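You operate a simulated robot arm through the tools that you are given. There is no shell and no other tool. Be economical: measure what you need, move in short steps, check, and stop when the job is done.

You run a simulated two-armed robot. Do the job below in one go: nothing can be reset, and whatever is moved stays where it is left.

## Task
Slide the black roll along the counter top until it stands next to the brightness card.
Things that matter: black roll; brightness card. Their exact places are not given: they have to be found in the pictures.

Only the result counts: the job must be done as asked and must still hold three seconds after the hand-in. Knocking over, shifting, dropping, spilling or breaking anything else fails it.

## Robot
Two 7-joint arms with two-finger parallel grippers on one trunk, on a base that drives. Base frame: it is fixed to the floor where the robot stands at the start and does not move with it; the origin is under the middle of the robot, x ahead of it, y to its left, z up. Lengths are in m, angles in rad, forces in N, time in s.
The left shoulder is at the start at [0.06, 0.143, 0.971], the right one opposite. With the tool pointing down near the work surface each hand reaches from about 0.3 to 0.72 m from the robot's upright axis, wherever it stands, measured 20 degrees to its own side. Payload 1.57 kg a hand.
The TCP of each hand is the grasp point between the finger pads, 0.03 m short of the fingertips. In the tool frame z runs along the fingers and y along their closing line. Largest opening 0.11 m; finger width 0.024, thickness 0.012; the body of the gripper, 0.048 by 0.112 m, starts 0.078 m behind the TCP.
Orientation is that of the tool frame in the base frame, as [roll, pitch, yaw] about the fixed x, y, z axes, in that order (R = Rz(yaw) Ry(pitch) Rx(roll)). With the fingers straight down and closing along the base's y, the tool's x points along the base's -x, its y along +y and its z along -z.

## Interface
- The arms move only by the tool step_arm. It takes "left_series", "right_series" or both (then of equal length, played together; a hand with none holds still); each is a list of rows, each an object (a shift or turn left out is 0, a gripper value left out holds the last) with "travel": the shift along the tool's x, y, z in units of 30 mm (1.0 is 30 mm), a list of three; "turn": the turn, a rotation vector about the tool's x, y, z in units of 8 degrees (1.0 is 8 degrees), a list of three. In form: [{"travel": [dx, dy, dz], "turn": [ax, ay, az]}, ...]. A call has 1 to 10 rows; each row shifts and turns the commanded pose from where the row before left it, along the tool's axes as they then stand. "left_hand" and "right_hand" are, for a hand that has rows, the closure, from 0 (fully open) to 1 (shut), set as the call begins (left out, the last holds). A call with a number of a shift or a turn outside -1 to 1 is refused whole. Each row takes 0.2 s and may step no farther than 0.05 m and 0.15 rad from the row before; otherwise, or with a gripper value out of range, the whole call is refused. Where a pose cannot be reached the arm comes as near as it can. A force on the tool above 40 N (or 10 N above the force at the start of the call, whichever is more), or a blocked arm, ends the call early, and 0.2 s more pass. The fingers move at their own pace (about 0.045 m/s each) and stop on an object; they squeeze with about 39 N. The grip force told is the motor's: it shows also when the fingers shut on nothing. Time passes only in rows, and 0.2 s behind the last, so rows that do not move let the fingers close. The reply holds the time, the measured pose of the TCP, the force on the tool along the base axes, the opening and the grip force, in the units named above and with some noise.
- Cameras (640 x 400 px; columns grow to the right, rows downward): "scene" is now at [0.0486, 0.0327, 1.5886]; the picture's right is [0.40, -0.92, 0.00], its down [-0.61, -0.27, -0.74] and it looks along [0.68, 0.30, -0.67] (base axes); focal length 266 px, centre (320, 200). "left" rides on the left gripper at [0.07, -0.016, -0.141] in its tool frame; the picture's right is [0.23, 0.97, 0.00], its down [-0.86, 0.20, -0.48] and it looks along [-0.47, 0.11, 0.88] (tool axes); focal length 222 px, centre (320, 200). "right" rides on the right gripper at [0.07, 0.016, -0.141] in its tool frame; the picture's right is [-0.23, 0.97, 0.00], its down [-0.86, -0.20, -0.48] and it looks along [-0.47, -0.11, 0.88] (tool axes); focal length 222 px, centre (320, 200).
- snapshot(camera): a new picture of that camera. It takes no simulated time.
- move_column(by): slides the trunk up (or, below 0, down) by that many m; the arms and the scene camera ride with it, the base frame stays. It gives what a move gives, with no picture.
- drive_base(legs): drives the robot by 1 to 6 legs, each [ahead, left, turn to the left] in m, m and rad, along the robot's own axes; the way and the turn of a leg run together, so that a leg with both is an arc; at most 1.5 m and 3.142 rad a leg. The arms and the cameras ride along, it lands a little off, and it stops where it bumps. It gives what a move gives.
- aim_head(pan, tilt): turns the head with the scene camera to pan (to the left, within 1.501 rad either way) and tilt (down, from -0.506 to 1.204), counted from straight ahead of the robot. It gives what a move gives.
- point_at(camera, pixels): for up to 12 pixels [column, row] of the newest picture of that camera ("zoom" is the newest enlarged one), the place [x, y, z] in the base frame of the surface seen there, good to about 0.002 m. It takes no simulated time.
- zoom(camera, box): a new picture of the part [left, top, right, bottom] of that camera's present view, enlarged. It takes no simulated time.
- finish_job(): hands the job in; it is judged then, once.

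Work in short steps. Measure before you move; look again where a grasp or a placing could have gone wrong, and mend it. You have 80 turns and 78 pictures in all, those below and enlarged ones among them. Open the grippers and draw the arms clear of the work before you hand the job in, unless the task says otherwise; then end with one line.

The tools are called by a JSON object that holds its "name" and its "arguments". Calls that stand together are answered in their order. step_arm: Moves the arms, as the interface text tells. Its arguments: {"type":"object","properties":{"left_series":{"type":"array","items":{"type":"object","properties":{"travel":{"type":"array","items":{"type":"number"}},"turn":{"type":"array","items":{"type":"number"}}}}},"left_hand":{"type":"number"},"right_series":{"type":"array","items":{"type":"object","properties":{"travel":{"type":"array","items":{"type":"number"}},"turn":{"type":"array","items":{"type":"number"}}}}},"right_hand":{"type":"number"}},"required":[]} The other tools are called the same way: move_column (by) slides the trunk up or down; drive_base (legs) drives the base; aim_head (pan, tilt) turns the head that bears the scene camera; snapshot (camera) takes a picture; point_at (camera, pixels) gives the place of the surface under pixels of a picture; zoom (camera, box) takes an enlarged picture of a part of a camera's view; finish_job () hands the job in.

At the start:

```text
time_s: 0.0
left_ee_pos: [0.3548, 0.2933, 1.141]
left_orientation: [-3.142, 0.0, 3.141]
left_contact_force: [0.1, 0.6, -0.1]
left_opening: 0.1098
left_grip_force: 0.0
right_ee_pos: [0.4546, -0.0756, 1.1453]
right_orientation: [3.141, 0.002, 3.14]
right_contact_force: [0.5, 0.7, -0.1]
right_opening: 0.1103
right_grip_force: 0.0
trunk travel left (down, up): [-0.569, 0.021]
robot x, y, heading: [-0.0051, 0.001, -0.001]
head pan, tilt: [0.414, 0.735]
```

scene: 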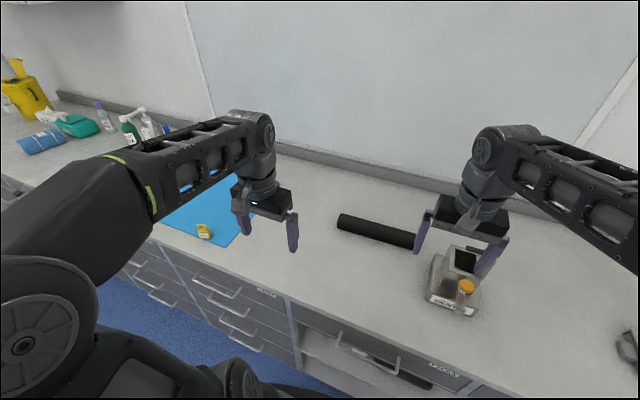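
right: 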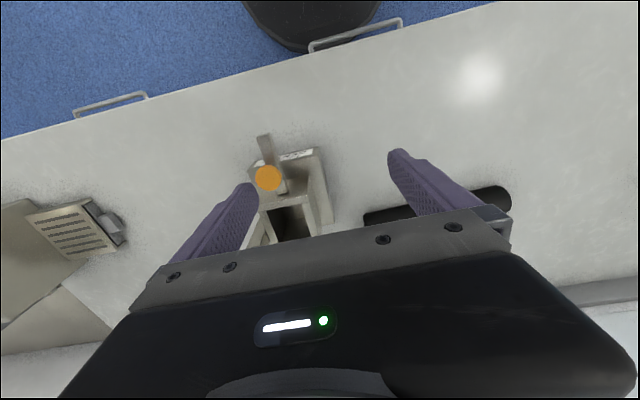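
left: 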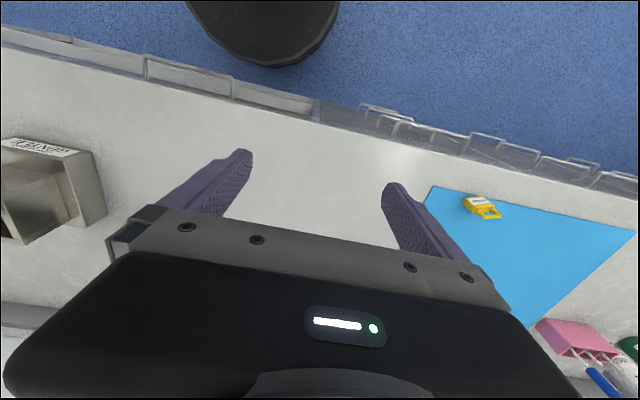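

The black roll seems to lie around scene (375,230). The brightness card is not evident yet, so I zoom and look around.

{"name": "zoom", "arguments": {"camera": "scene", "box": [320, 180, 520, 330]}}

{"name": "zoom", "arguments": {"camera": "scene", "box": [0, 50, 320, 250]}}

{"name": "point_at", "arguments": {"camera": "scene", "pixels": [[342, 221], [375, 231], [410, 242], [205, 231], [340, 165], [300, 280]]}}

```text
2.67 times, centred on (420, 255) of scene
```

zoom: 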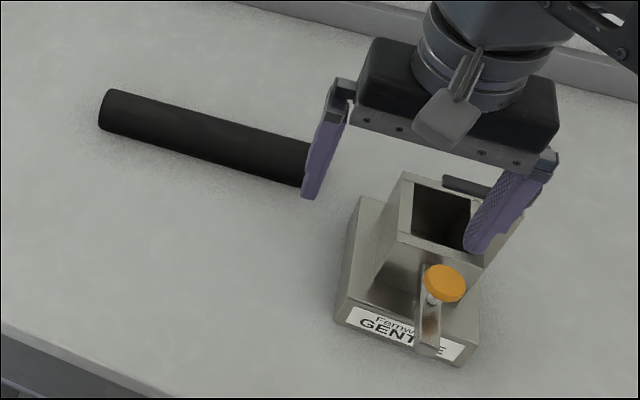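

```text
2.00 times, centred on (160, 150) of scene
```

zoom: 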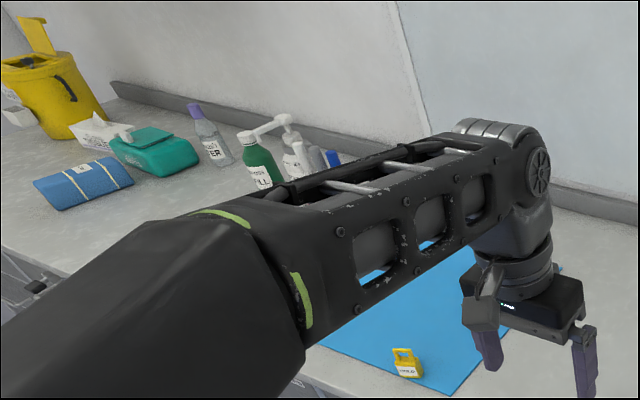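

```text
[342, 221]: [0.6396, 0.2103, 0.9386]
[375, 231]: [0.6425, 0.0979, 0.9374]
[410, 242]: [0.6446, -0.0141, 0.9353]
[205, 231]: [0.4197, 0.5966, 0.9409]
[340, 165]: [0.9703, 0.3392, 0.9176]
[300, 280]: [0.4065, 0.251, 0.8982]
```

The roll lies along y at x≈0.64. I turn the head right to look for the card.

{"name": "aim_head", "arguments": {"pan": -0.5, "tilt": 0.7}}

{"name": "snapshot", "arguments": {"camera": "scene"}}

{"name": "aim_head", "arguments": {"pan": 0.9, "tilt": 0.6}}

{"name": "snapshot", "arguments": {"camera": "scene"}}

```text
time_s: 1.2
left_ee_pos: [0.3546, 0.2931, 1.1419]
left_orientation: [3.141, 0.001, 3.141]
left_contact_force: [0.0, -0.5, 0.0]
left_opening: 0.11
left_grip_force: 0.1
right_ee_pos: [0.455, -0.0763, 1.1447]
right_orientation: [-3.141, 0.001, 3.141]
right_contact_force: [-0.5, 0.4, 0.2]
right_opening: 0.11
right_grip_force: 0.1
trunk travel left (down, up): [-0.569, 0.021]
robot x, y, heading: [-0.0, -0.002, -0.003]
head pan, tilt: [-0.499, 0.7]
```

```text
72 pictures are left
```

scene: 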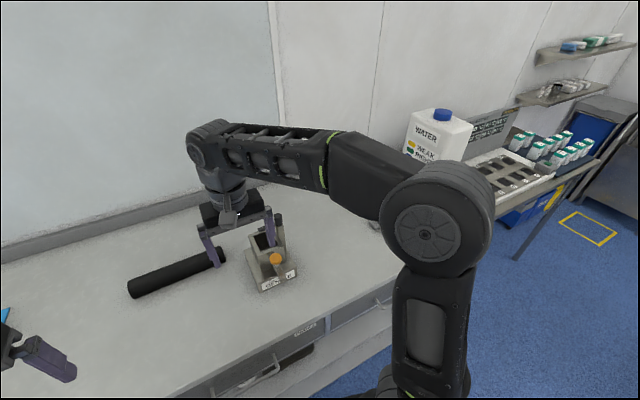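

```text
time_s: 2.7
left_ee_pos: [0.3559, 0.2937, 1.1418]
left_orientation: [-3.141, 0.0, 3.14]
left_contact_force: [-1.6, 0.3, 0.0]
left_opening: 0.1102
left_grip_force: 0.0
right_ee_pos: [0.455, -0.0756, 1.1453]
right_orientation: [3.14, 0.003, -3.141]
right_contact_force: [-0.3, -0.4, 0.4]
right_opening: 0.1098
right_grip_force: 0.0
trunk travel left (down, up): [-0.569, 0.021]
robot x, y, heading: [0.0003, -0.0007, 0.004]
head pan, tilt: [0.901, 0.6]
```

```text
71 pictures are left
```

scene: 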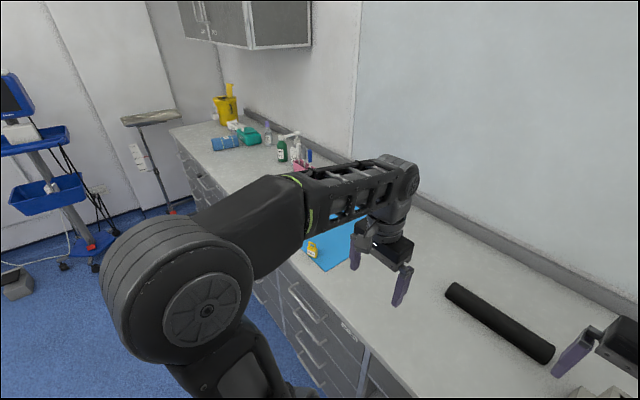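

No card is visible yet; something in the right wrist picture at (75,230) and items behind the left arm are unclear. I zoom there and on the left cluster.

{"name": "zoom", "arguments": {"camera": "right", "box": [0, 100, 340, 312]}}

{"name": "zoom", "arguments": {"camera": "scene", "box": [180, 70, 400, 210]}}

{"name": "zoom", "arguments": {"camera": "left", "box": [400, 180, 640, 400]}}

```text
1.88 times, centred on (170, 206) of right
```

zoom: 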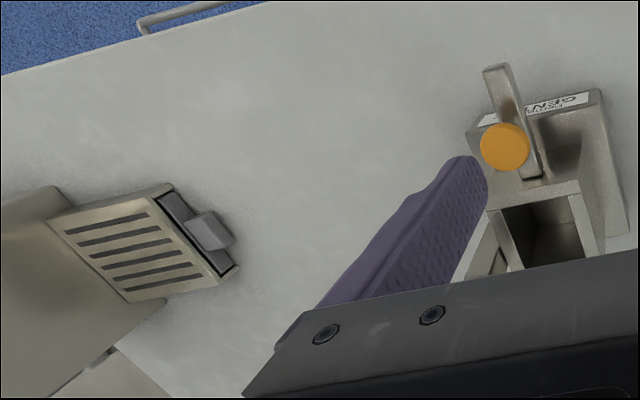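

```text
2.86 times, centred on (290, 140) of scene
```

zoom: 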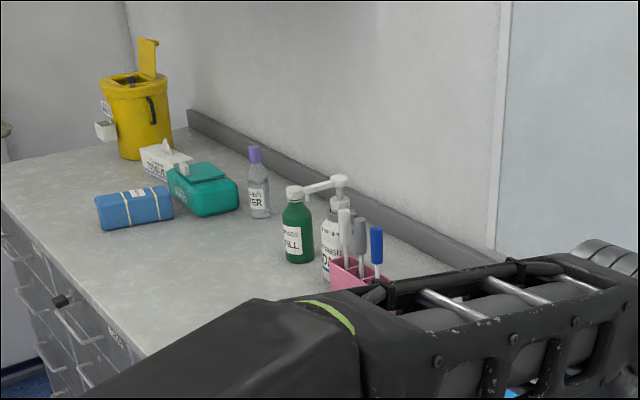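

```text
1.82 times, centred on (520, 290) of left
```

zoom: 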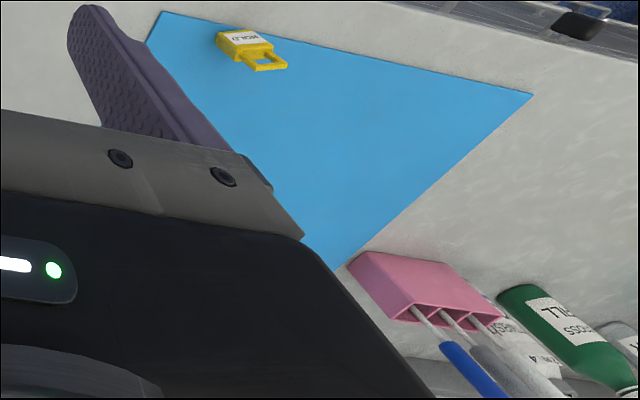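

I look farther to the right, and straight ahead, for the card.

{"name": "aim_head", "arguments": {"pan": -1.1, "tilt": 0.6}}

{"name": "snapshot", "arguments": {"camera": "scene"}}

{"name": "aim_head", "arguments": {"pan": 0.1, "tilt": 0.75}}

{"name": "snapshot", "arguments": {"camera": "scene"}}

```text
time_s: 4.7
left_ee_pos: [0.3568, 0.2943, 1.1402]
left_orientation: [3.141, -0.001, 3.14]
left_contact_force: [0.3, 0.5, -0.1]
left_opening: 0.11
left_grip_force: 0.1
right_ee_pos: [0.455, -0.0753, 1.1441]
right_orientation: [-3.141, 0.002, -3.141]
right_contact_force: [-0.3, -0.2, 0.8]
right_opening: 0.1101
right_grip_force: 0.1
trunk travel left (down, up): [-0.569, 0.021]
robot x, y, heading: [-0.0007, 0.0001, -0.001]
head pan, tilt: [-1.1, 0.6]
```

```text
67 pictures are left
```

scene: 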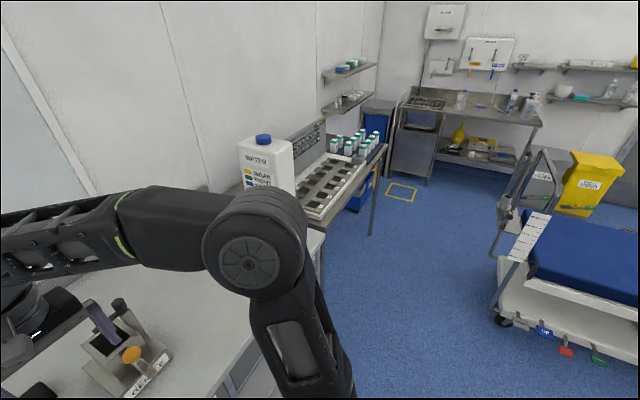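

```text
time_s: 6.1
left_ee_pos: [0.3559, 0.2941, 1.1416]
left_orientation: [-3.141, 0.0, -3.141]
left_contact_force: [0.3, 0.1, 0.5]
left_opening: 0.1099
left_grip_force: 0.1
right_ee_pos: [0.4541, -0.0764, 1.1446]
right_orientation: [3.141, 0.002, 3.142]
right_contact_force: [-0.7, 0.1, 0.5]
right_opening: 0.1101
right_grip_force: 0.1
trunk travel left (down, up): [-0.569, 0.021]
robot x, y, heading: [-0.0037, 0.0035, 0.003]
head pan, tilt: [0.099, 0.75]
```

```text
66 pictures are left
```

scene: 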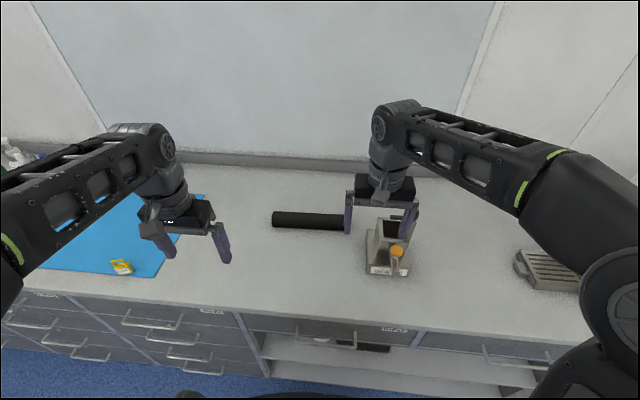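

The region behind the right forearm is still hidden; I measure what is there before sweeping the right wrist camera over it.

{"name": "point_at", "arguments": {"camera": "scene", "pixels": [[550, 262], [520, 260], [397, 250], [392, 222], [310, 220], [470, 230], [600, 160], [122, 266]]}}

{"name": "point_at", "arguments": {"camera": "right", "pixels": [[20, 250], [75, 230], [50, 330], [10, 200]]}}

{"name": "step_arm", "arguments": {"right_series": [{"travel": [0, -1, -0.5]}, {"travel": [0, -1, -0.5]}, {"travel": [0, -1, -0.5]}, {"travel": [0, -1, -0.5]}]}}

{"name": "snapshot", "arguments": {"camera": "right"}}

```text
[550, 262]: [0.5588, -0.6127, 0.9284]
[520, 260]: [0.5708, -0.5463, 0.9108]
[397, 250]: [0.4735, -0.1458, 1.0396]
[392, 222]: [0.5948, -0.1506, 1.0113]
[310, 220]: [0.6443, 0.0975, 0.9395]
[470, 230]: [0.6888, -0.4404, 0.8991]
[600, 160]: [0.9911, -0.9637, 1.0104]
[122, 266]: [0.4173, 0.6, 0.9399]
```

```text
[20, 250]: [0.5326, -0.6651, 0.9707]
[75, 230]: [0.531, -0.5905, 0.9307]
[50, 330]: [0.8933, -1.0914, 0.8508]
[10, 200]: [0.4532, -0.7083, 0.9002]
```

```text
time_s: 7.1
left_ee_pos: [0.3559, 0.2945, 1.1395]
left_orientation: [-3.14, 0.001, 3.141]
left_contact_force: [-0.8, -0.2, 0.6]
left_opening: 0.1098
left_grip_force: 0.1
right_ee_pos: [0.4563, -0.1066, 1.1609]
right_orientation: [3.141, 0.001, -3.14]
right_contact_force: [-0.7, -0.8, -0.6]
right_opening: 0.1101
right_grip_force: 0.0
right hand out of reach, approached as far as the arm can: row 2, 3, 4
trunk travel left (down, up): [-0.569, 0.021]
robot x, y, heading: [0.0016, -0.0004, 0.001]
head pan, tilt: [0.099, 0.75]
```

```text
65 pictures are left
```

right: 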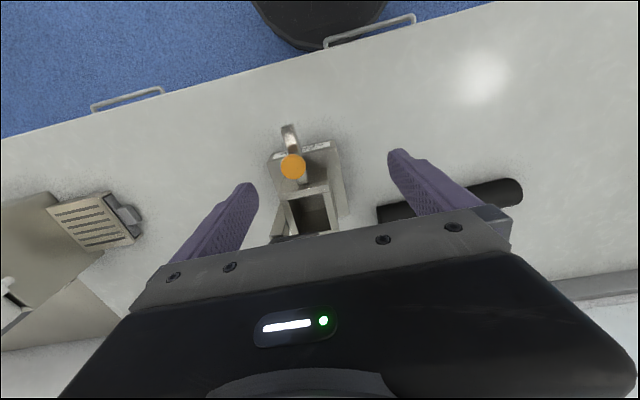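

The right arm can't go there; I drive back a bit and to the right for a clearer view.

{"name": "drive_base", "arguments": {"legs": [[-0.35, 0, 0], [0, -0.6, 0]]}}

{"name": "aim_head", "arguments": {"pan": -0.1, "tilt": 0.65}}

{"name": "snapshot", "arguments": {"camera": "scene"}}

{"name": "aim_head", "arguments": {"pan": 0.6, "tilt": 0.55}}

{"name": "snapshot", "arguments": {"camera": "scene"}}

```text
time_s: 12.3
left_ee_pos: [0.0137, -0.3124, 1.1408]
left_orientation: [-3.141, -0.001, -3.136]
left_contact_force: [-0.8, 0.4, -1.1]
left_opening: 0.1098
left_grip_force: 0.1
right_ee_pos: [0.1153, -0.7121, 1.1606]
right_orientation: [-3.141, 0.002, -3.136]
right_contact_force: [-0.8, -1.2, -0.2]
right_opening: 0.1099
right_grip_force: 0.0
trunk travel left (down, up): [-0.569, 0.021]
robot x, y, heading: [-0.3422, -0.6066, 0.003]
head pan, tilt: [0.099, 0.75]
```

```text
time_s: 13.1
left_ee_pos: [0.0138, -0.3121, 1.141]
left_orientation: [3.142, 0.0, -3.136]
left_contact_force: [-0.3, -0.6, 0.2]
left_opening: 0.1102
left_grip_force: 0.1
right_ee_pos: [0.1172, -0.7107, 1.1597]
right_orientation: [-3.141, 0.002, -3.136]
right_contact_force: [-0.5, 0.2, 0.3]
right_opening: 0.1099
right_grip_force: 0.0
trunk travel left (down, up): [-0.569, 0.021]
robot x, y, heading: [-0.3411, -0.6059, 0.005]
head pan, tilt: [-0.099, 0.649]
```

```text
64 pictures are left
```

scene: 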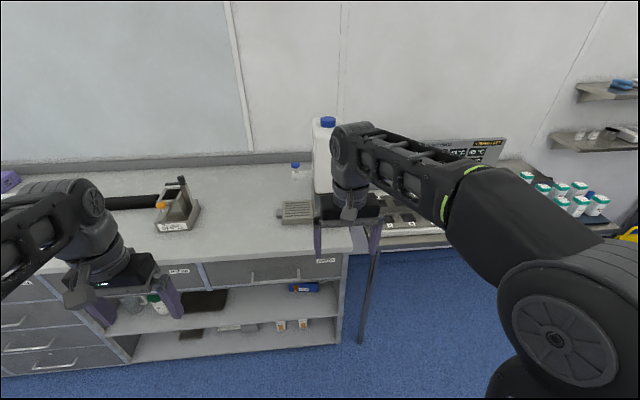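

```text
time_s: 14.1
left_ee_pos: [0.013, -0.3129, 1.1411]
left_orientation: [3.142, 0.0, -3.136]
left_contact_force: [-0.2, -1.1, 0.6]
left_opening: 0.11
left_grip_force: 0.1
right_ee_pos: [0.1161, -0.711, 1.1604]
right_orientation: [3.141, 0.001, -3.136]
right_contact_force: [0.6, -0.6, -1.1]
right_opening: 0.11
right_grip_force: 0.1
trunk travel left (down, up): [-0.569, 0.021]
robot x, y, heading: [-0.3417, -0.606, 0.007]
head pan, tilt: [0.6, 0.55]
```

```text
63 pictures are left
```

scene: 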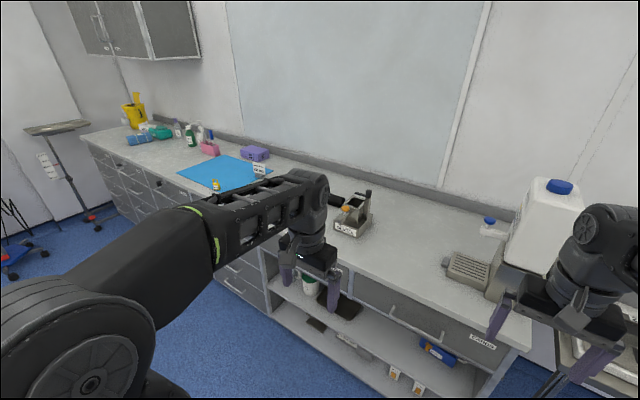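

A purple box and a small white standing thing appear at scene (258,168), beside the blue sheet. I zoom on that.

{"name": "zoom", "arguments": {"camera": "scene", "box": [170, 120, 330, 220]}}

{"name": "zoom", "arguments": {"camera": "scene", "box": [280, 180, 540, 342]}}

{"name": "point_at", "arguments": {"camera": "scene", "pixels": [[259, 169], [259, 173], [253, 153], [210, 150], [335, 198]]}}

```text
4.00 times, centred on (250, 170) of scene
```

zoom: 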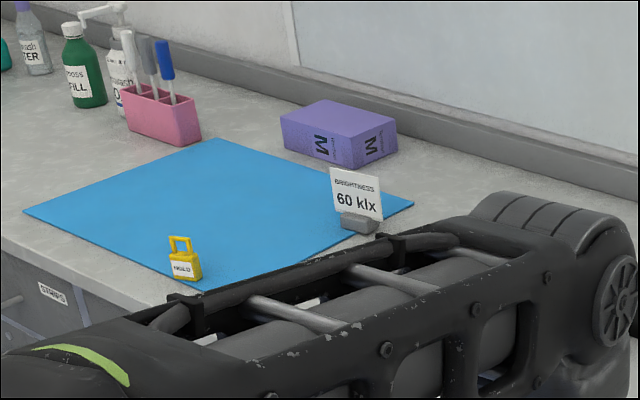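

```text
2.46 times, centred on (410, 261) of scene
```

zoom: 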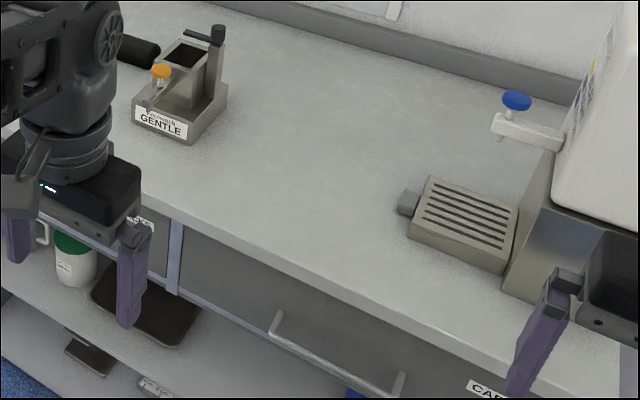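

```text
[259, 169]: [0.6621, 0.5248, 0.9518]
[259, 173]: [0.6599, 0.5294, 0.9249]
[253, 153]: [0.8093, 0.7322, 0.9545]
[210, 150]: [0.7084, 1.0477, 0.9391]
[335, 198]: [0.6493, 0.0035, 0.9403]
```

The card ("BRIGHTNESS 60 klx") stands at about (0.66, 0.525). I drive left to between roll and card, staying back, and look.

{"name": "drive_base", "arguments": {"legs": [[0, 0.8, 0]]}}

{"name": "aim_head", "arguments": {"pan": 0.15, "tilt": 0.6}}

{"name": "snapshot", "arguments": {"camera": "scene"}}

```text
time_s: 18.4
left_ee_pos: [0.0096, 0.4866, 1.14]
left_orientation: [3.14, -0.001, -3.138]
left_contact_force: [-0.2, 0.3, 0.0]
left_opening: 0.1101
left_grip_force: 0.1
right_ee_pos: [0.1125, 0.0874, 1.162]
right_orientation: [-3.141, 0.003, -3.135]
right_contact_force: [-0.1, -0.1, -0.1]
right_opening: 0.1099
right_grip_force: 0.0
trunk travel left (down, up): [-0.569, 0.021]
robot x, y, heading: [-0.3424, 0.1882, 0.006]
head pan, tilt: [0.6, 0.55]
```

```text
time_s: 19.3
left_ee_pos: [0.0091, 0.4866, 1.1411]
left_orientation: [-3.14, 0.002, -3.136]
left_contact_force: [0.0, 0.6, 0.0]
left_opening: 0.1103
left_grip_force: 0.1
right_ee_pos: [0.1129, 0.0878, 1.1622]
right_orientation: [-3.141, 0.002, -3.134]
right_contact_force: [-0.1, 0.2, 0.3]
right_opening: 0.1098
right_grip_force: 0.1
trunk travel left (down, up): [-0.569, 0.021]
robot x, y, heading: [-0.3476, 0.1942, 0.009]
head pan, tilt: [0.15, 0.6]
```

```text
60 pictures are left
```

scene: 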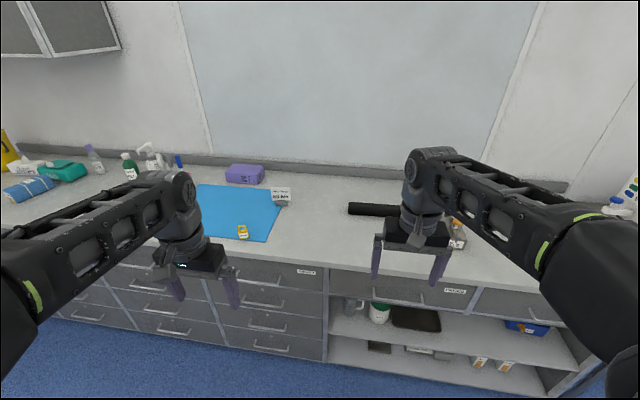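

Card at (281,196), roll left end at (350,209). I zoom in for edges.

{"name": "zoom", "arguments": {"camera": "scene", "box": [200, 155, 420, 255]}}

```text
2.91 times, centred on (310, 205) of scene
```

zoom: 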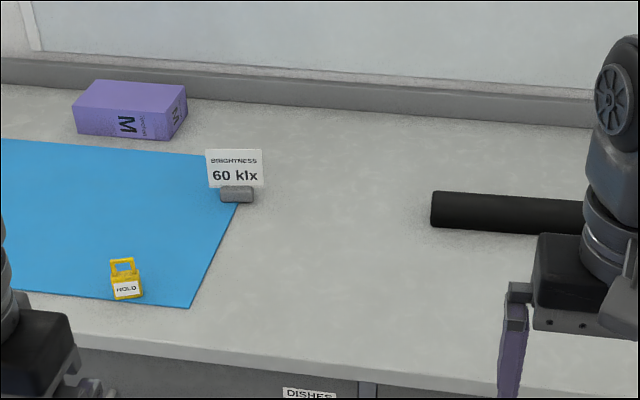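

{"name": "point_at", "arguments": {"camera": "zoom", "pixels": [[222, 200], [252, 200], [237, 195], [208, 170], [262, 170], [236, 210], [189, 306], [433, 195], [433, 224], [445, 208], [500, 208], [560, 215]]}}

```text
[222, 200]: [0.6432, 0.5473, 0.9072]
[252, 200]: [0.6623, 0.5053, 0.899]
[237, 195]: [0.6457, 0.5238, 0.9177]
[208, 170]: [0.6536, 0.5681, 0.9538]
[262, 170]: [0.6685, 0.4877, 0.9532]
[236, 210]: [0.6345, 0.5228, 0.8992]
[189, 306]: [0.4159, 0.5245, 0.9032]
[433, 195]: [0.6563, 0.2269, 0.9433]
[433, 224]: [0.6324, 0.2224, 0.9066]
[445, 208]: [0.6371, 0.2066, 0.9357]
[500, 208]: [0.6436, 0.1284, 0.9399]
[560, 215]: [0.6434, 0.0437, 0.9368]
```

Card's right edge is at y≈0.487; the roll's left end is at y≈0.224, axis x≈0.655. Plan: grip the roll near its left end with the left hand, slide it left and swing it so its middle lies beside the card. I drive in and pull the right hand back a bit.

{"name": "step_arm", "arguments": {"right_series": [{"travel": [1, -0.3, 0]}, {"travel": [1, -0.3, 0]}, {"travel": [1, -0.3, 0]}]}}

{"name": "drive_base", "arguments": {"legs": [[0, -0.095, -0.009], [0.345, 0, 0]]}}

{"name": "aim_head", "arguments": {"pan": 0.3, "tilt": 0.75}}

{"name": "snapshot", "arguments": {"camera": "scene"}}

```text
time_s: 20.1
left_ee_pos: [0.0062, 0.4945, 1.1394]
left_orientation: [-3.134, 0.003, -3.132]
left_contact_force: [-1.3, 2.8, 0.2]
left_opening: 0.1099
left_grip_force: 0.1
right_ee_pos: [0.0188, 0.0724, 1.162]
right_orientation: [-3.13, 0.003, -3.116]
right_contact_force: [-0.3, -6.0, 2.3]
right_opening: 0.11
right_grip_force: 0.2
trunk travel left (down, up): [-0.569, 0.021]
robot x, y, heading: [-0.3482, 0.1916, 0.002]
head pan, tilt: [0.15, 0.6]
```

```text
time_s: 23.1
left_ee_pos: [0.3566, 0.3873, 1.1408]
left_orientation: [-3.14, 0.001, 3.135]
left_contact_force: [0.5, -0.2, 0.6]
left_opening: 0.11
left_grip_force: 0.0
right_ee_pos: [0.3624, -0.038, 1.1616]
right_orientation: [-3.14, -0.001, 3.133]
right_contact_force: [0.0, -0.2, -0.4]
right_opening: 0.11
right_grip_force: 0.0
trunk travel left (down, up): [-0.569, 0.021]
robot x, y, heading: [-0.0012, 0.0968, -0.008]
head pan, tilt: [0.15, 0.6]
```

```text
time_s: 23.8
left_ee_pos: [0.3544, 0.3853, 1.1407]
left_orientation: [3.14, 0.0, 3.135]
left_contact_force: [-0.7, -0.4, 0.7]
left_opening: 0.1102
left_grip_force: 0.1
right_ee_pos: [0.3617, -0.0402, 1.1613]
right_orientation: [3.14, 0.004, 3.134]
right_contact_force: [0.2, -0.1, -0.7]
right_opening: 0.1104
right_grip_force: 0.0
trunk travel left (down, up): [-0.569, 0.021]
robot x, y, heading: [-0.0056, 0.0969, -0.008]
head pan, tilt: [0.3, 0.75]
```

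```text
58 pictures are left
```

scene: 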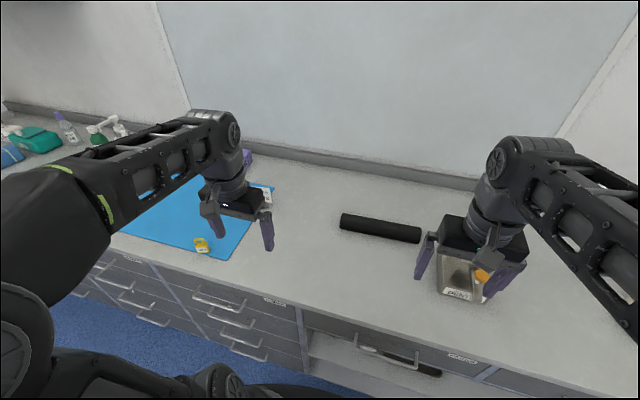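

{"name": "zoom", "arguments": {"camera": "scene", "box": [320, 200, 440, 260]}}

```text
5.33 times, centred on (380, 230) of scene
```

zoom: 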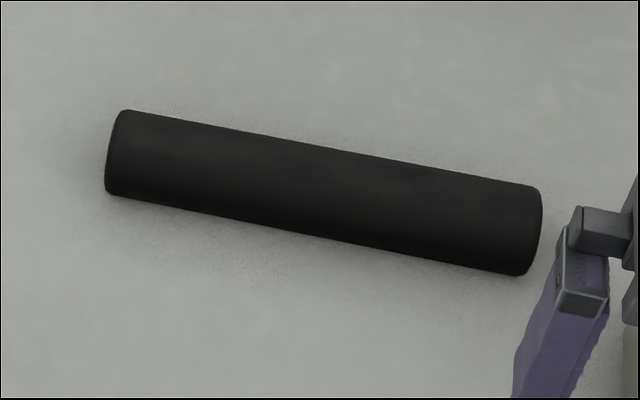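

{"name": "point_at", "arguments": {"camera": "zoom", "pixels": [[108, 165], [530, 240], [320, 145], [320, 155], [320, 190], [320, 230], [180, 130], [180, 200], [480, 180], [480, 260], [200, 125], [120, 145]]}}

```text
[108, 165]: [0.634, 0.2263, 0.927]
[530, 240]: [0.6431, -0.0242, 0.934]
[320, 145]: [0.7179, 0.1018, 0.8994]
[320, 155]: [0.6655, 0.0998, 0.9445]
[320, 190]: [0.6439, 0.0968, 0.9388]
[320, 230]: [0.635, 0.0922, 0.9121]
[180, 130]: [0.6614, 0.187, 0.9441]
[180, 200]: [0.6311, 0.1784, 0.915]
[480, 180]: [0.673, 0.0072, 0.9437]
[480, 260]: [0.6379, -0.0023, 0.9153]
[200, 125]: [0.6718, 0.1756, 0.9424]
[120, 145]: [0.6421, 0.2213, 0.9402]
```

Roll: length ≈0.256, radius ≈0.0225, centre ≈(0.657,0.098). First I turn the left hand 90° clockwise in place.

{"name": "step_arm", "arguments": {"left_series": [{"turn": [0, 0, 1]}, {"turn": [0, 0, 1]}, {"turn": [0, 0, 1]}, {"turn": [0, 0, 1]}, {"turn": [0, 0, 1]}, {"turn": [0, 0, 1]}, {"turn": [0, 0, 1]}, {"turn": [0, 0, 1]}, {"turn": [0, 0, 1]}, {"turn": [0, 0, 1]}], "left_hand": 0.1}}

{"name": "step_arm", "arguments": {"left_series": [{"turn": [0, 0, 1]}, {"turn": [0, 0, 0.2]}, {}]}}

```text
time_s: 26.0
left_ee_pos: [0.3536, 0.3864, 1.1401]
left_orientation: [3.14, -0.001, 1.735]
left_contact_force: [-0.1, -0.6, 1.8]
left_opening: 0.0992
left_grip_force: 0.1
right_ee_pos: [0.3611, -0.0396, 1.1609]
right_orientation: [3.141, 0.004, 3.135]
right_contact_force: [0.4, 0.2, 0.8]
right_opening: 0.11
right_grip_force: 0.0
trunk travel left (down, up): [-0.569, 0.021]
robot x, y, heading: [-0.0055, 0.0961, -0.007]
head pan, tilt: [0.3, 0.75]
```

```text
time_s: 26.8
left_ee_pos: [0.3544, 0.3868, 1.1412]
left_orientation: [3.141, 0.001, 1.568]
left_contact_force: [0.8, 0.3, 0.2]
left_opening: 0.0992
left_grip_force: 0.1
right_ee_pos: [0.361, -0.0398, 1.1621]
right_orientation: [3.141, 0.002, 3.135]
right_contact_force: [0.8, -0.8, 0.1]
right_opening: 0.11
right_grip_force: 0.1
trunk travel left (down, up): [-0.569, 0.021]
robot x, y, heading: [-0.0076, 0.098, -0.014]
head pan, tilt: [0.3, 0.75]
```

Now translate to above (0.655, 0.16).

{"name": "step_arm", "arguments": {"left_series": [{"travel": [-0.757, 1, 0]}, {"travel": [-0.757, 1, 0]}, {"travel": [-0.757, 1, 0]}, {"travel": [-0.757, 1, 0]}, {"travel": [-0.757, 1, 0]}, {"travel": [-0.757, 1, 0]}, {"travel": [-0.757, 1, 0]}, {"travel": [-0.757, 1, 0.5]}, {"travel": [-0.757, 1, 1]}, {"travel": [-0.757, 1, 1]}]}}

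{"name": "step_arm", "arguments": {"left_series": [{}, {}]}}

{"name": "snapshot", "arguments": {"camera": "left"}}

{"name": "snapshot", "arguments": {"camera": "scene"}}

```text
time_s: 29.0
left_ee_pos: [0.618, 0.1895, 1.0661]
left_orientation: [-3.141, -0.001, 1.57]
left_contact_force: [0.1, 0.4, -0.4]
left_opening: 0.0991
left_grip_force: 0.0
left hand out of reach, approached as far as the arm can: row 6, 7
right_ee_pos: [0.3626, -0.0418, 1.1599]
right_orientation: [-3.14, 0.001, 3.134]
right_contact_force: [0.3, -0.1, 0.1]
right_opening: 0.1099
right_grip_force: 0.1
trunk travel left (down, up): [-0.569, 0.021]
robot x, y, heading: [-0.0038, 0.0958, -0.004]
head pan, tilt: [0.3, 0.75]
```

```text
time_s: 29.6
left_ee_pos: [0.6164, 0.1905, 1.0652]
left_orientation: [-3.141, -0.001, 1.57]
left_contact_force: [-1.2, 0.5, -0.1]
left_opening: 0.0989
left_grip_force: 0.0
right_ee_pos: [0.3622, -0.0401, 1.162]
right_orientation: [3.142, 0.001, 3.135]
right_contact_force: [0.5, 0.0, -0.1]
right_opening: 0.1098
right_grip_force: 0.0
trunk travel left (down, up): [-0.569, 0.021]
robot x, y, heading: [-0.0028, 0.0982, -0.009]
head pan, tilt: [0.3, 0.75]
```

```text
56 pictures are left
```

left: 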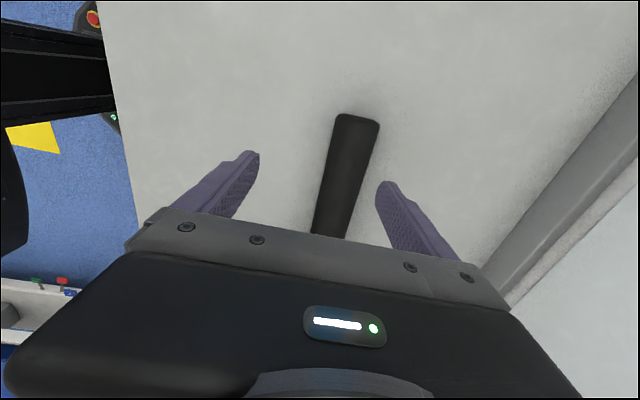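

```text
55 pictures are left
```

scene: 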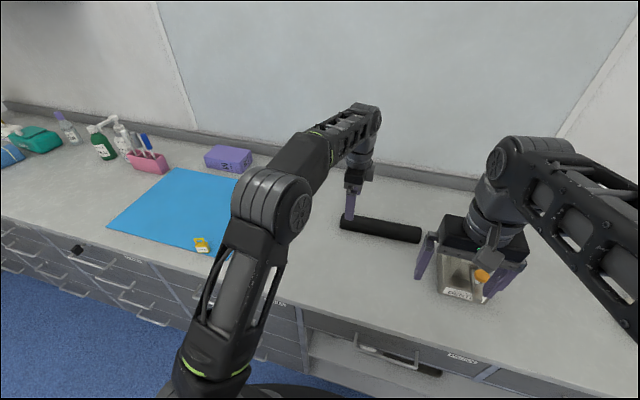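

The hand is at (0.616,0.190,1.065), a bit short. I step the remaining +0.039 x and −0.03 y, still above the roll.

{"name": "step_arm", "arguments": {"left_series": [{"travel": [-0.5, 0.65, 0.5]}, {"travel": [-0.5, 0.65, 0.5]}, {}]}}

```text
time_s: 30.4
left_ee_pos: [0.6218, 0.1863, 1.0612]
left_orientation: [3.14, 0.0, 1.571]
left_contact_force: [0.1, -0.4, -0.6]
left_opening: 0.0991
left_grip_force: 0.1
left hand out of reach, approached as far as the arm can: row 1, 2
right_ee_pos: [0.3615, -0.0403, 1.1611]
right_orientation: [-3.14, 0.002, 3.133]
right_contact_force: [-0.6, -0.5, 0.3]
right_opening: 0.11
right_grip_force: 0.2
trunk travel left (down, up): [-0.569, 0.021]
robot x, y, heading: [-0.0022, 0.0931, -0.007]
head pan, tilt: [0.3, 0.75]
```

Still reach-limited at this height; going lower toward z≈0.99 and then out (fingertips at 0.96 stay above the roll's 0.945).

{"name": "step_arm", "arguments": {"left_series": [{"travel": [0, 0, 1]}, {"travel": [0, 0, 1]}, {"travel": [-0.4, 0.55, 0.1]}, {"travel": [-0.4, 0.55, 0]}, {}]}}

```text
time_s: 31.6
left_ee_pos: [0.6568, 0.1624, 0.9956]
left_orientation: [3.139, -0.001, 1.571]
left_contact_force: [0.2, 0.6, 0.0]
left_opening: 0.0993
left_grip_force: 0.1
right_ee_pos: [0.3629, -0.0411, 1.1603]
right_orientation: [-3.141, 0.001, 3.134]
right_contact_force: [-0.8, 0.3, -0.4]
right_opening: 0.1101
right_grip_force: 0.1
trunk travel left (down, up): [-0.569, 0.021]
robot x, y, heading: [-0.0034, 0.0961, -0.005]
head pan, tilt: [0.3, 0.75]
```

Reached (0.657,0.162,0.996). Descend 0.058 to TCP z≈0.937.

{"name": "step_arm", "arguments": {"left_series": [{"travel": [0, 0, 0.7]}, {"travel": [0, 0, 0.7]}, {"travel": [0, 0, 0.53]}, {}]}}

{"name": "snapshot", "arguments": {"camera": "left"}}

```text
time_s: 32.6
left_ee_pos: [0.6554, 0.1616, 0.9379]
left_orientation: [3.141, -0.001, 1.573]
left_contact_force: [0.2, 0.3, 1.0]
left_opening: 0.0989
left_grip_force: 0.1
right_ee_pos: [0.3632, -0.0394, 1.1603]
right_orientation: [-3.141, 0.002, 3.134]
right_contact_force: [0.3, -0.2, 0.6]
right_opening: 0.11
right_grip_force: 0.1
trunk travel left (down, up): [-0.569, 0.021]
robot x, y, heading: [-0.0052, 0.0954, -0.006]
head pan, tilt: [0.3, 0.75]
```

```text
54 pictures are left
```

left: 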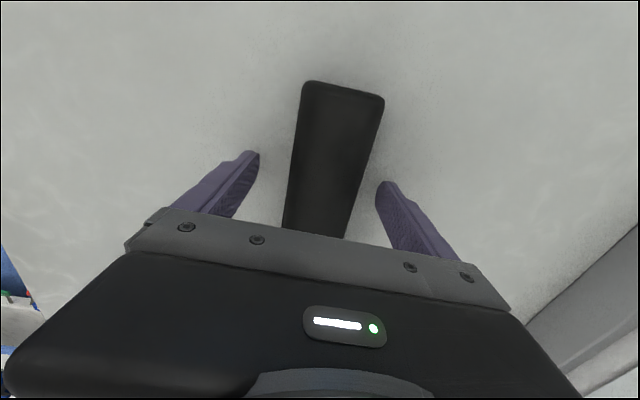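

The roll is between the fingers; close.

{"name": "step_arm", "arguments": {"left_series": [{}, {}, {}, {}, {}], "left_hand": 0.8}}

```text
time_s: 33.8
left_ee_pos: [0.6559, 0.1606, 0.9387]
left_orientation: [3.14, 0.0, 1.572]
left_contact_force: [-0.4, 1.3, -1.2]
left_opening: 0.0559
left_grip_force: 36.4
right_ee_pos: [0.3624, -0.0407, 1.1613]
right_orientation: [-3.141, 0.001, 3.133]
right_contact_force: [-0.4, -0.2, -0.1]
right_opening: 0.11
right_grip_force: 0.0
trunk travel left (down, up): [-0.569, 0.021]
robot x, y, heading: [-0.003, 0.0975, -0.009]
head pan, tilt: [0.3, 0.75]
```

Gripped (0.056 wide). Slide 0.09 m in +y and check.

{"name": "step_arm", "arguments": {"left_series": [{"travel": [0.4, 0, 0]}, {"travel": [0.6, 0, 0]}, {"travel": [0.6, 0, 0]}, {"travel": [0.6, 0, 0]}, {"travel": [0.6, 0, 0]}, {}]}}

{"name": "snapshot", "arguments": {"camera": "scene"}}

```text
time_s: 35.2
left_ee_pos: [0.654, 0.2451, 0.9396]
left_orientation: [-3.141, -0.001, 1.572]
left_contact_force: [-0.1, 0.0, -0.3]
left_opening: 0.0547
left_grip_force: 39.1
right_ee_pos: [0.3618, -0.0392, 1.1611]
right_orientation: [-3.141, 0.003, 3.135]
right_contact_force: [0.0, 0.2, -0.5]
right_opening: 0.11
right_grip_force: 0.0
trunk travel left (down, up): [-0.569, 0.021]
robot x, y, heading: [-0.0056, 0.0961, -0.012]
head pan, tilt: [0.3, 0.75]
```

```text
53 pictures are left
```

scene: 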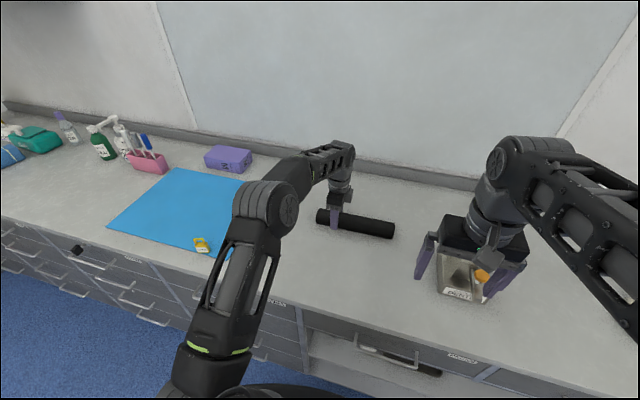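

The roll follows. Now rotate it counter-clockwise here, well short of the card.

{"name": "step_arm", "arguments": {"left_series": [{"turn": [0, 0, -0.7]}, {"turn": [0, 0, -0.7]}, {"turn": [0, 0, -0.7]}, {"turn": [0, 0, -0.7]}, {"turn": [0, 0, -0.7]}, {"turn": [0, 0, -0.7]}, {}]}}

{"name": "snapshot", "arguments": {"camera": "scene"}}

```text
time_s: 36.8
left_ee_pos: [0.6546, 0.2443, 0.9383]
left_orientation: [3.14, 0.0, 2.159]
left_contact_force: [0.3, 0.0, 0.1]
left_opening: 0.0549
left_grip_force: 39.0
right_ee_pos: [0.3625, -0.04, 1.1614]
right_orientation: [3.141, 0.003, 3.134]
right_contact_force: [-0.4, -1.0, -0.1]
right_opening: 0.11
right_grip_force: 0.1
trunk travel left (down, up): [-0.569, 0.021]
robot x, y, heading: [-0.0046, 0.0928, -0.002]
head pan, tilt: [0.3, 0.75]
```

```text
52 pictures are left
```

scene: 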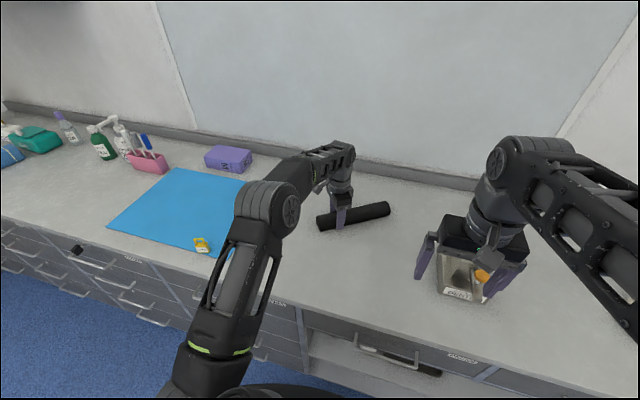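

Rotation works. Finish the remaining 56°.

{"name": "step_arm", "arguments": {"left_series": [{"turn": [0, 0, -0.8]}, {"turn": [0, 0, -0.8]}, {"turn": [0, 0, -0.8]}, {"turn": [0, 0, -0.8]}, {"turn": [0, 0, -0.8]}, {"turn": [0, 0, -0.8]}, {"turn": [0, 0, -0.8]}, {"turn": [0, 0, -0.8]}, {"turn": [0, 0, -0.64]}, {}]}}

{"name": "snapshot", "arguments": {"camera": "left"}}

{"name": "snapshot", "arguments": {"camera": "scene"}}

```text
time_s: 39.0
left_ee_pos: [0.6559, 0.2445, 0.9386]
left_orientation: [-3.141, 0.0, 3.141]
left_contact_force: [0.1, -0.3, 0.0]
left_opening: 0.0546
left_grip_force: 39.5
right_ee_pos: [0.363, -0.0389, 1.1613]
right_orientation: [3.141, 0.001, 3.135]
right_contact_force: [-0.3, 0.4, 0.0]
right_opening: 0.1101
right_grip_force: 0.0
trunk travel left (down, up): [-0.569, 0.021]
robot x, y, heading: [-0.0034, 0.0948, -0.005]
head pan, tilt: [0.3, 0.75]
```

```text
51 pictures are left
```

left: 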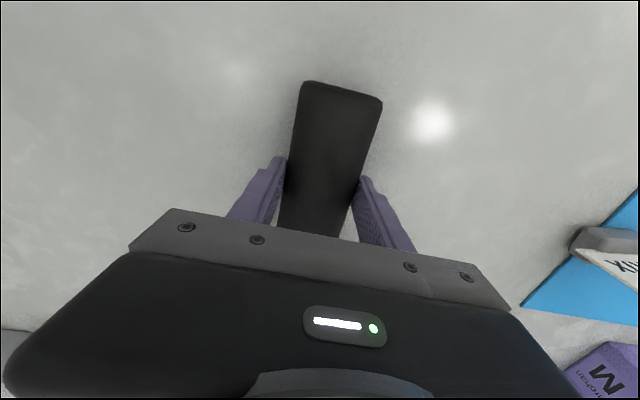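

```text
50 pictures are left
```

scene: 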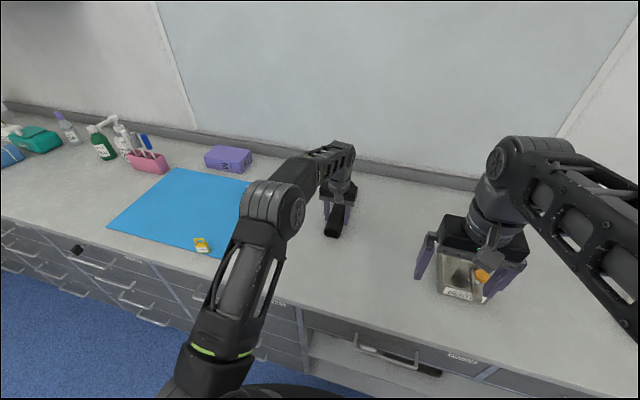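

Roll lies along x now. Pull back 0.06 in x and slide to y≈0.40, then re-measure the gap.

{"name": "step_arm", "arguments": {"left_series": [{"travel": [0.5, 0, 0]}, {"travel": [0.5, 0.3, 0]}, {"travel": [0.5, 0.6, 0]}, {"travel": [0.5, 0.6, 0]}, {"travel": [0, 0.7, 0]}, {"travel": [0, 0.8, 0]}, {"travel": [0, 0.8, 0]}, {"travel": [0, 0.7, 0]}, {"travel": [0, 0.5, 0]}, {}]}}

{"name": "snapshot", "arguments": {"camera": "left"}}

{"name": "snapshot", "arguments": {"camera": "scene"}}

```text
time_s: 41.2
left_ee_pos: [0.5951, 0.3945, 0.9391]
left_orientation: [3.141, 0.002, 3.141]
left_contact_force: [0.5, -0.4, -0.4]
left_opening: 0.0545
left_grip_force: 39.3
right_ee_pos: [0.3616, -0.0391, 1.1613]
right_orientation: [3.142, 0.001, 3.135]
right_contact_force: [-0.1, 0.1, 0.2]
right_opening: 0.11
right_grip_force: 0.1
trunk travel left (down, up): [-0.569, 0.021]
robot x, y, heading: [-0.0045, 0.0948, -0.007]
head pan, tilt: [0.3, 0.75]
```

```text
49 pictures are left
```

left: 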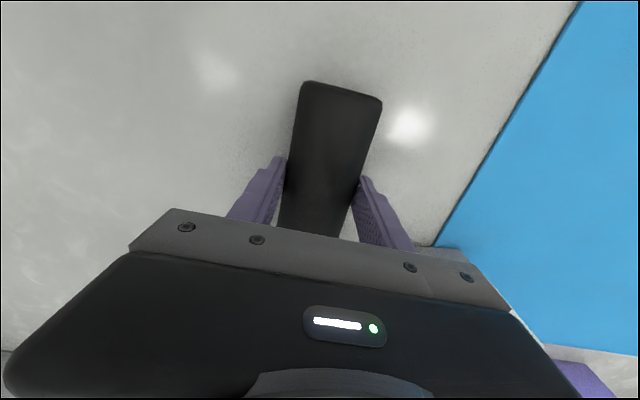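

```text
48 pictures are left
```

scene: 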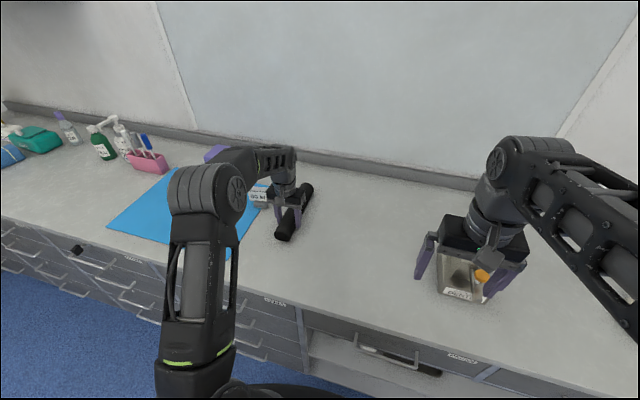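

The card is visible again next to the hand at (258,195). Zoom to measure the gap.

{"name": "zoom", "arguments": {"camera": "scene", "box": [235, 170, 331, 250]}}

```text
5.00 times, centred on (283, 210) of scene
```

zoom: 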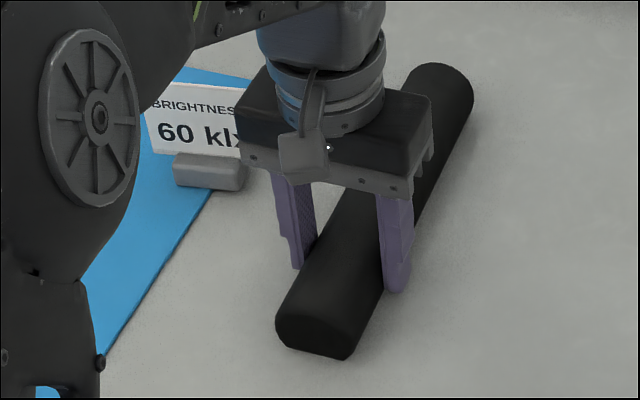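

{"name": "point_at", "arguments": {"camera": "zoom", "pixels": [[240, 180], [235, 140], [170, 90], [230, 100], [280, 310], [320, 290], [440, 70], [450, 100], [205, 175], [345, 220]]}}

```text
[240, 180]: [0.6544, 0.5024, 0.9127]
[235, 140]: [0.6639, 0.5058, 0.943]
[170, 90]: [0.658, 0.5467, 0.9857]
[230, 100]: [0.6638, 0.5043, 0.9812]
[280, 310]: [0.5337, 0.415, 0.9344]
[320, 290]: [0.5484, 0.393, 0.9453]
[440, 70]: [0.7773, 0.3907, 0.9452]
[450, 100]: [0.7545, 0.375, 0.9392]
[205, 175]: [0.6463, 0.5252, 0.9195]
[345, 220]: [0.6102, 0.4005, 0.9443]
```

Card edge y≈0.487, roll's left side y≈0.422. Slide another 0.044 for a ~2 cm gap.

{"name": "step_arm", "arguments": {"left_series": [{"travel": [0, 0.5, 0]}, {"travel": [0, 0.5, 0]}, {"travel": [0, 0.47, 0]}, {}]}}

{"name": "zoom", "arguments": {"camera": "scene", "box": [225, 165, 331, 250]}}

{"name": "snapshot", "arguments": {"camera": "left"}}

```text
time_s: 42.2
left_ee_pos: [0.5951, 0.4385, 0.937]
left_orientation: [-3.14, 0.0, 3.139]
left_contact_force: [0.3, -1.7, 4.2]
left_opening: 0.0547
left_grip_force: 38.9
right_ee_pos: [0.361, -0.0401, 1.1615]
right_orientation: [3.141, 0.003, 3.134]
right_contact_force: [0.2, -1.0, 0.3]
right_opening: 0.1101
right_grip_force: 0.0
trunk travel left (down, up): [-0.569, 0.021]
robot x, y, heading: [-0.0043, 0.0973, -0.007]
head pan, tilt: [0.3, 0.75]
```

```text
4.71 times, centred on (278, 208) of scene
```

zoom: 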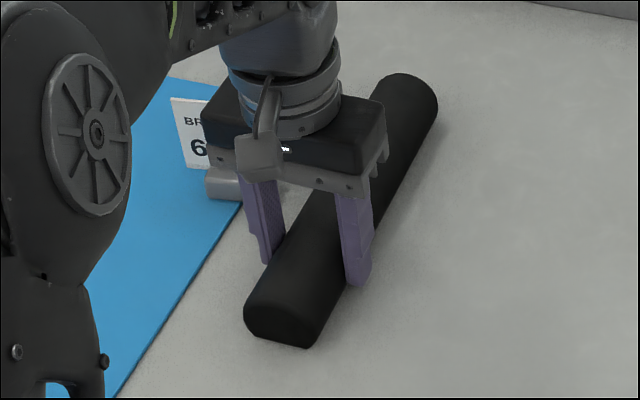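

```text
45 pictures are left
```

left: 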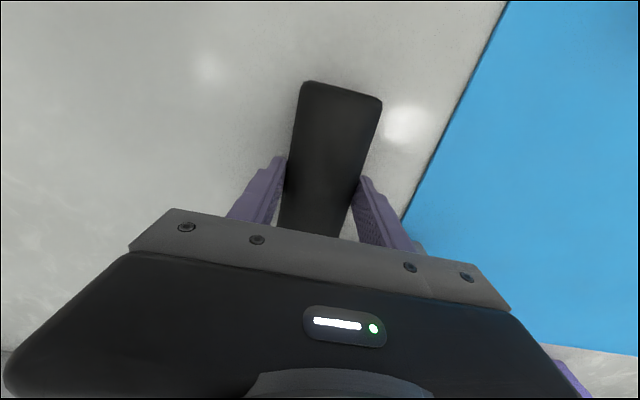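

In position with a small gap. Open slightly (to ~0.075) and check before lifting.

{"name": "step_arm", "arguments": {"left_series": [{}, {}, {}], "left_hand": 0.32}}

{"name": "step_arm", "arguments": {"left_series": [{"travel": [0, 0, -0.5]}, {"travel": [0, 0, -0.8]}, {"travel": [0, 0, -1]}, {"travel": [0, 0, -1]}, {}]}}

{"name": "snapshot", "arguments": {"camera": "scene"}}

```text
time_s: 43.0
left_ee_pos: [0.5948, 0.4386, 0.9376]
left_orientation: [-3.141, 0.001, 3.139]
left_contact_force: [-0.1, -0.5, -1.0]
left_opening: 0.0748
left_grip_force: 0.0
right_ee_pos: [0.3615, -0.0395, 1.1614]
right_orientation: [-3.141, 0.001, 3.134]
right_contact_force: [1.2, -0.1, -0.6]
right_opening: 0.11
right_grip_force: 0.1
trunk travel left (down, up): [-0.569, 0.021]
robot x, y, heading: [-0.0032, 0.0956, -0.006]
head pan, tilt: [0.3, 0.75]
```

```text
time_s: 44.2
left_ee_pos: [0.5956, 0.4384, 1.0369]
left_orientation: [3.141, 0.001, 3.14]
left_contact_force: [-1.1, 0.1, -1.1]
left_opening: 0.0745
left_grip_force: 0.1
right_ee_pos: [0.3625, -0.039, 1.1625]
right_orientation: [-3.14, 0.002, 3.135]
right_contact_force: [0.9, 0.2, 0.5]
right_opening: 0.1095
right_grip_force: 0.1
trunk travel left (down, up): [-0.569, 0.021]
robot x, y, heading: [-0.0064, 0.0962, -0.003]
head pan, tilt: [0.3, 0.75]
```

```text
44 pictures are left
```

scene: 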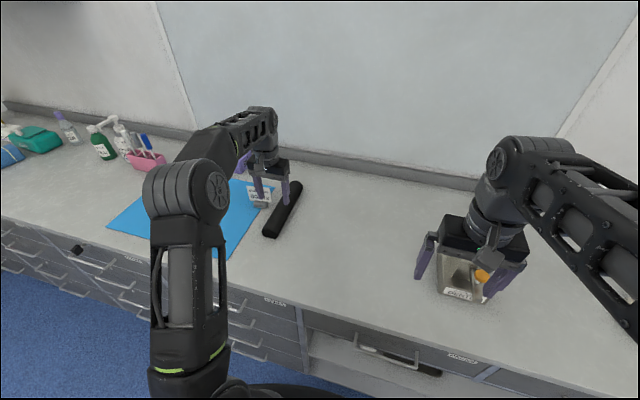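

Released and clear. I raise and retract the left hand (tool +x is toward the robot), open it fully, then verify.

{"name": "step_arm", "arguments": {"left_series": [{"travel": [1, 0, -0.6]}, {"travel": [1, 0, -0.6]}, {"travel": [1, 0, -0.6]}, {"travel": [1, 0, -0.6]}, {"travel": [1, 0, -0.6]}, {"travel": [1, 0, -0.6]}, {"travel": [1, 0, 0]}, {"travel": [1, 0, 0]}, {}], "left_hand": 0}}

{"name": "snapshot", "arguments": {"camera": "scene"}}

{"name": "zoom", "arguments": {"camera": "scene", "box": [225, 165, 331, 250]}}

```text
time_s: 46.2
left_ee_pos: [0.3557, 0.4389, 1.1461]
left_orientation: [-3.141, 0.0, 3.139]
left_contact_force: [0.0, -0.1, 0.5]
left_opening: 0.1097
left_grip_force: 0.2
right_ee_pos: [0.3614, -0.0389, 1.1613]
right_orientation: [3.141, 0.0, 3.134]
right_contact_force: [0.0, -0.2, 0.4]
right_opening: 0.1099
right_grip_force: 0.0
trunk travel left (down, up): [-0.569, 0.021]
robot x, y, heading: [-0.0047, 0.096, -0.009]
head pan, tilt: [0.3, 0.75]
```

```text
43 pictures are left
```

scene: 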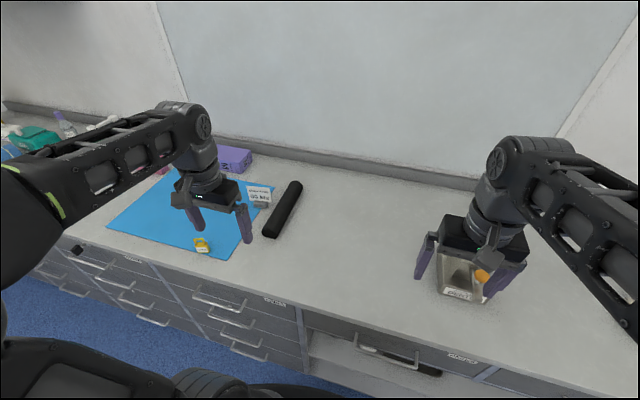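

```text
4.71 times, centred on (278, 208) of scene
```

zoom: 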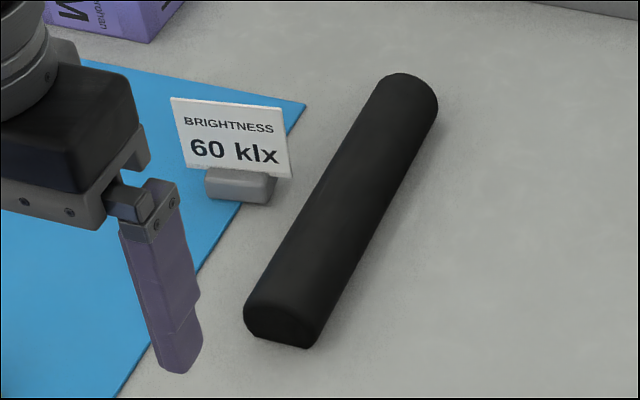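

The roll lies right beside the untouched card with a ~2 cm gap, both hands are open and clear; I hand it in.

{"name": "finish_job", "arguments": {}}

```text
The job is handed in.
```

I slid the black roll along the counter until it lay about 2 cm to the right of the brightness card. I turned it a quarter turn so its middle is level with the card, and nothing else was touched.
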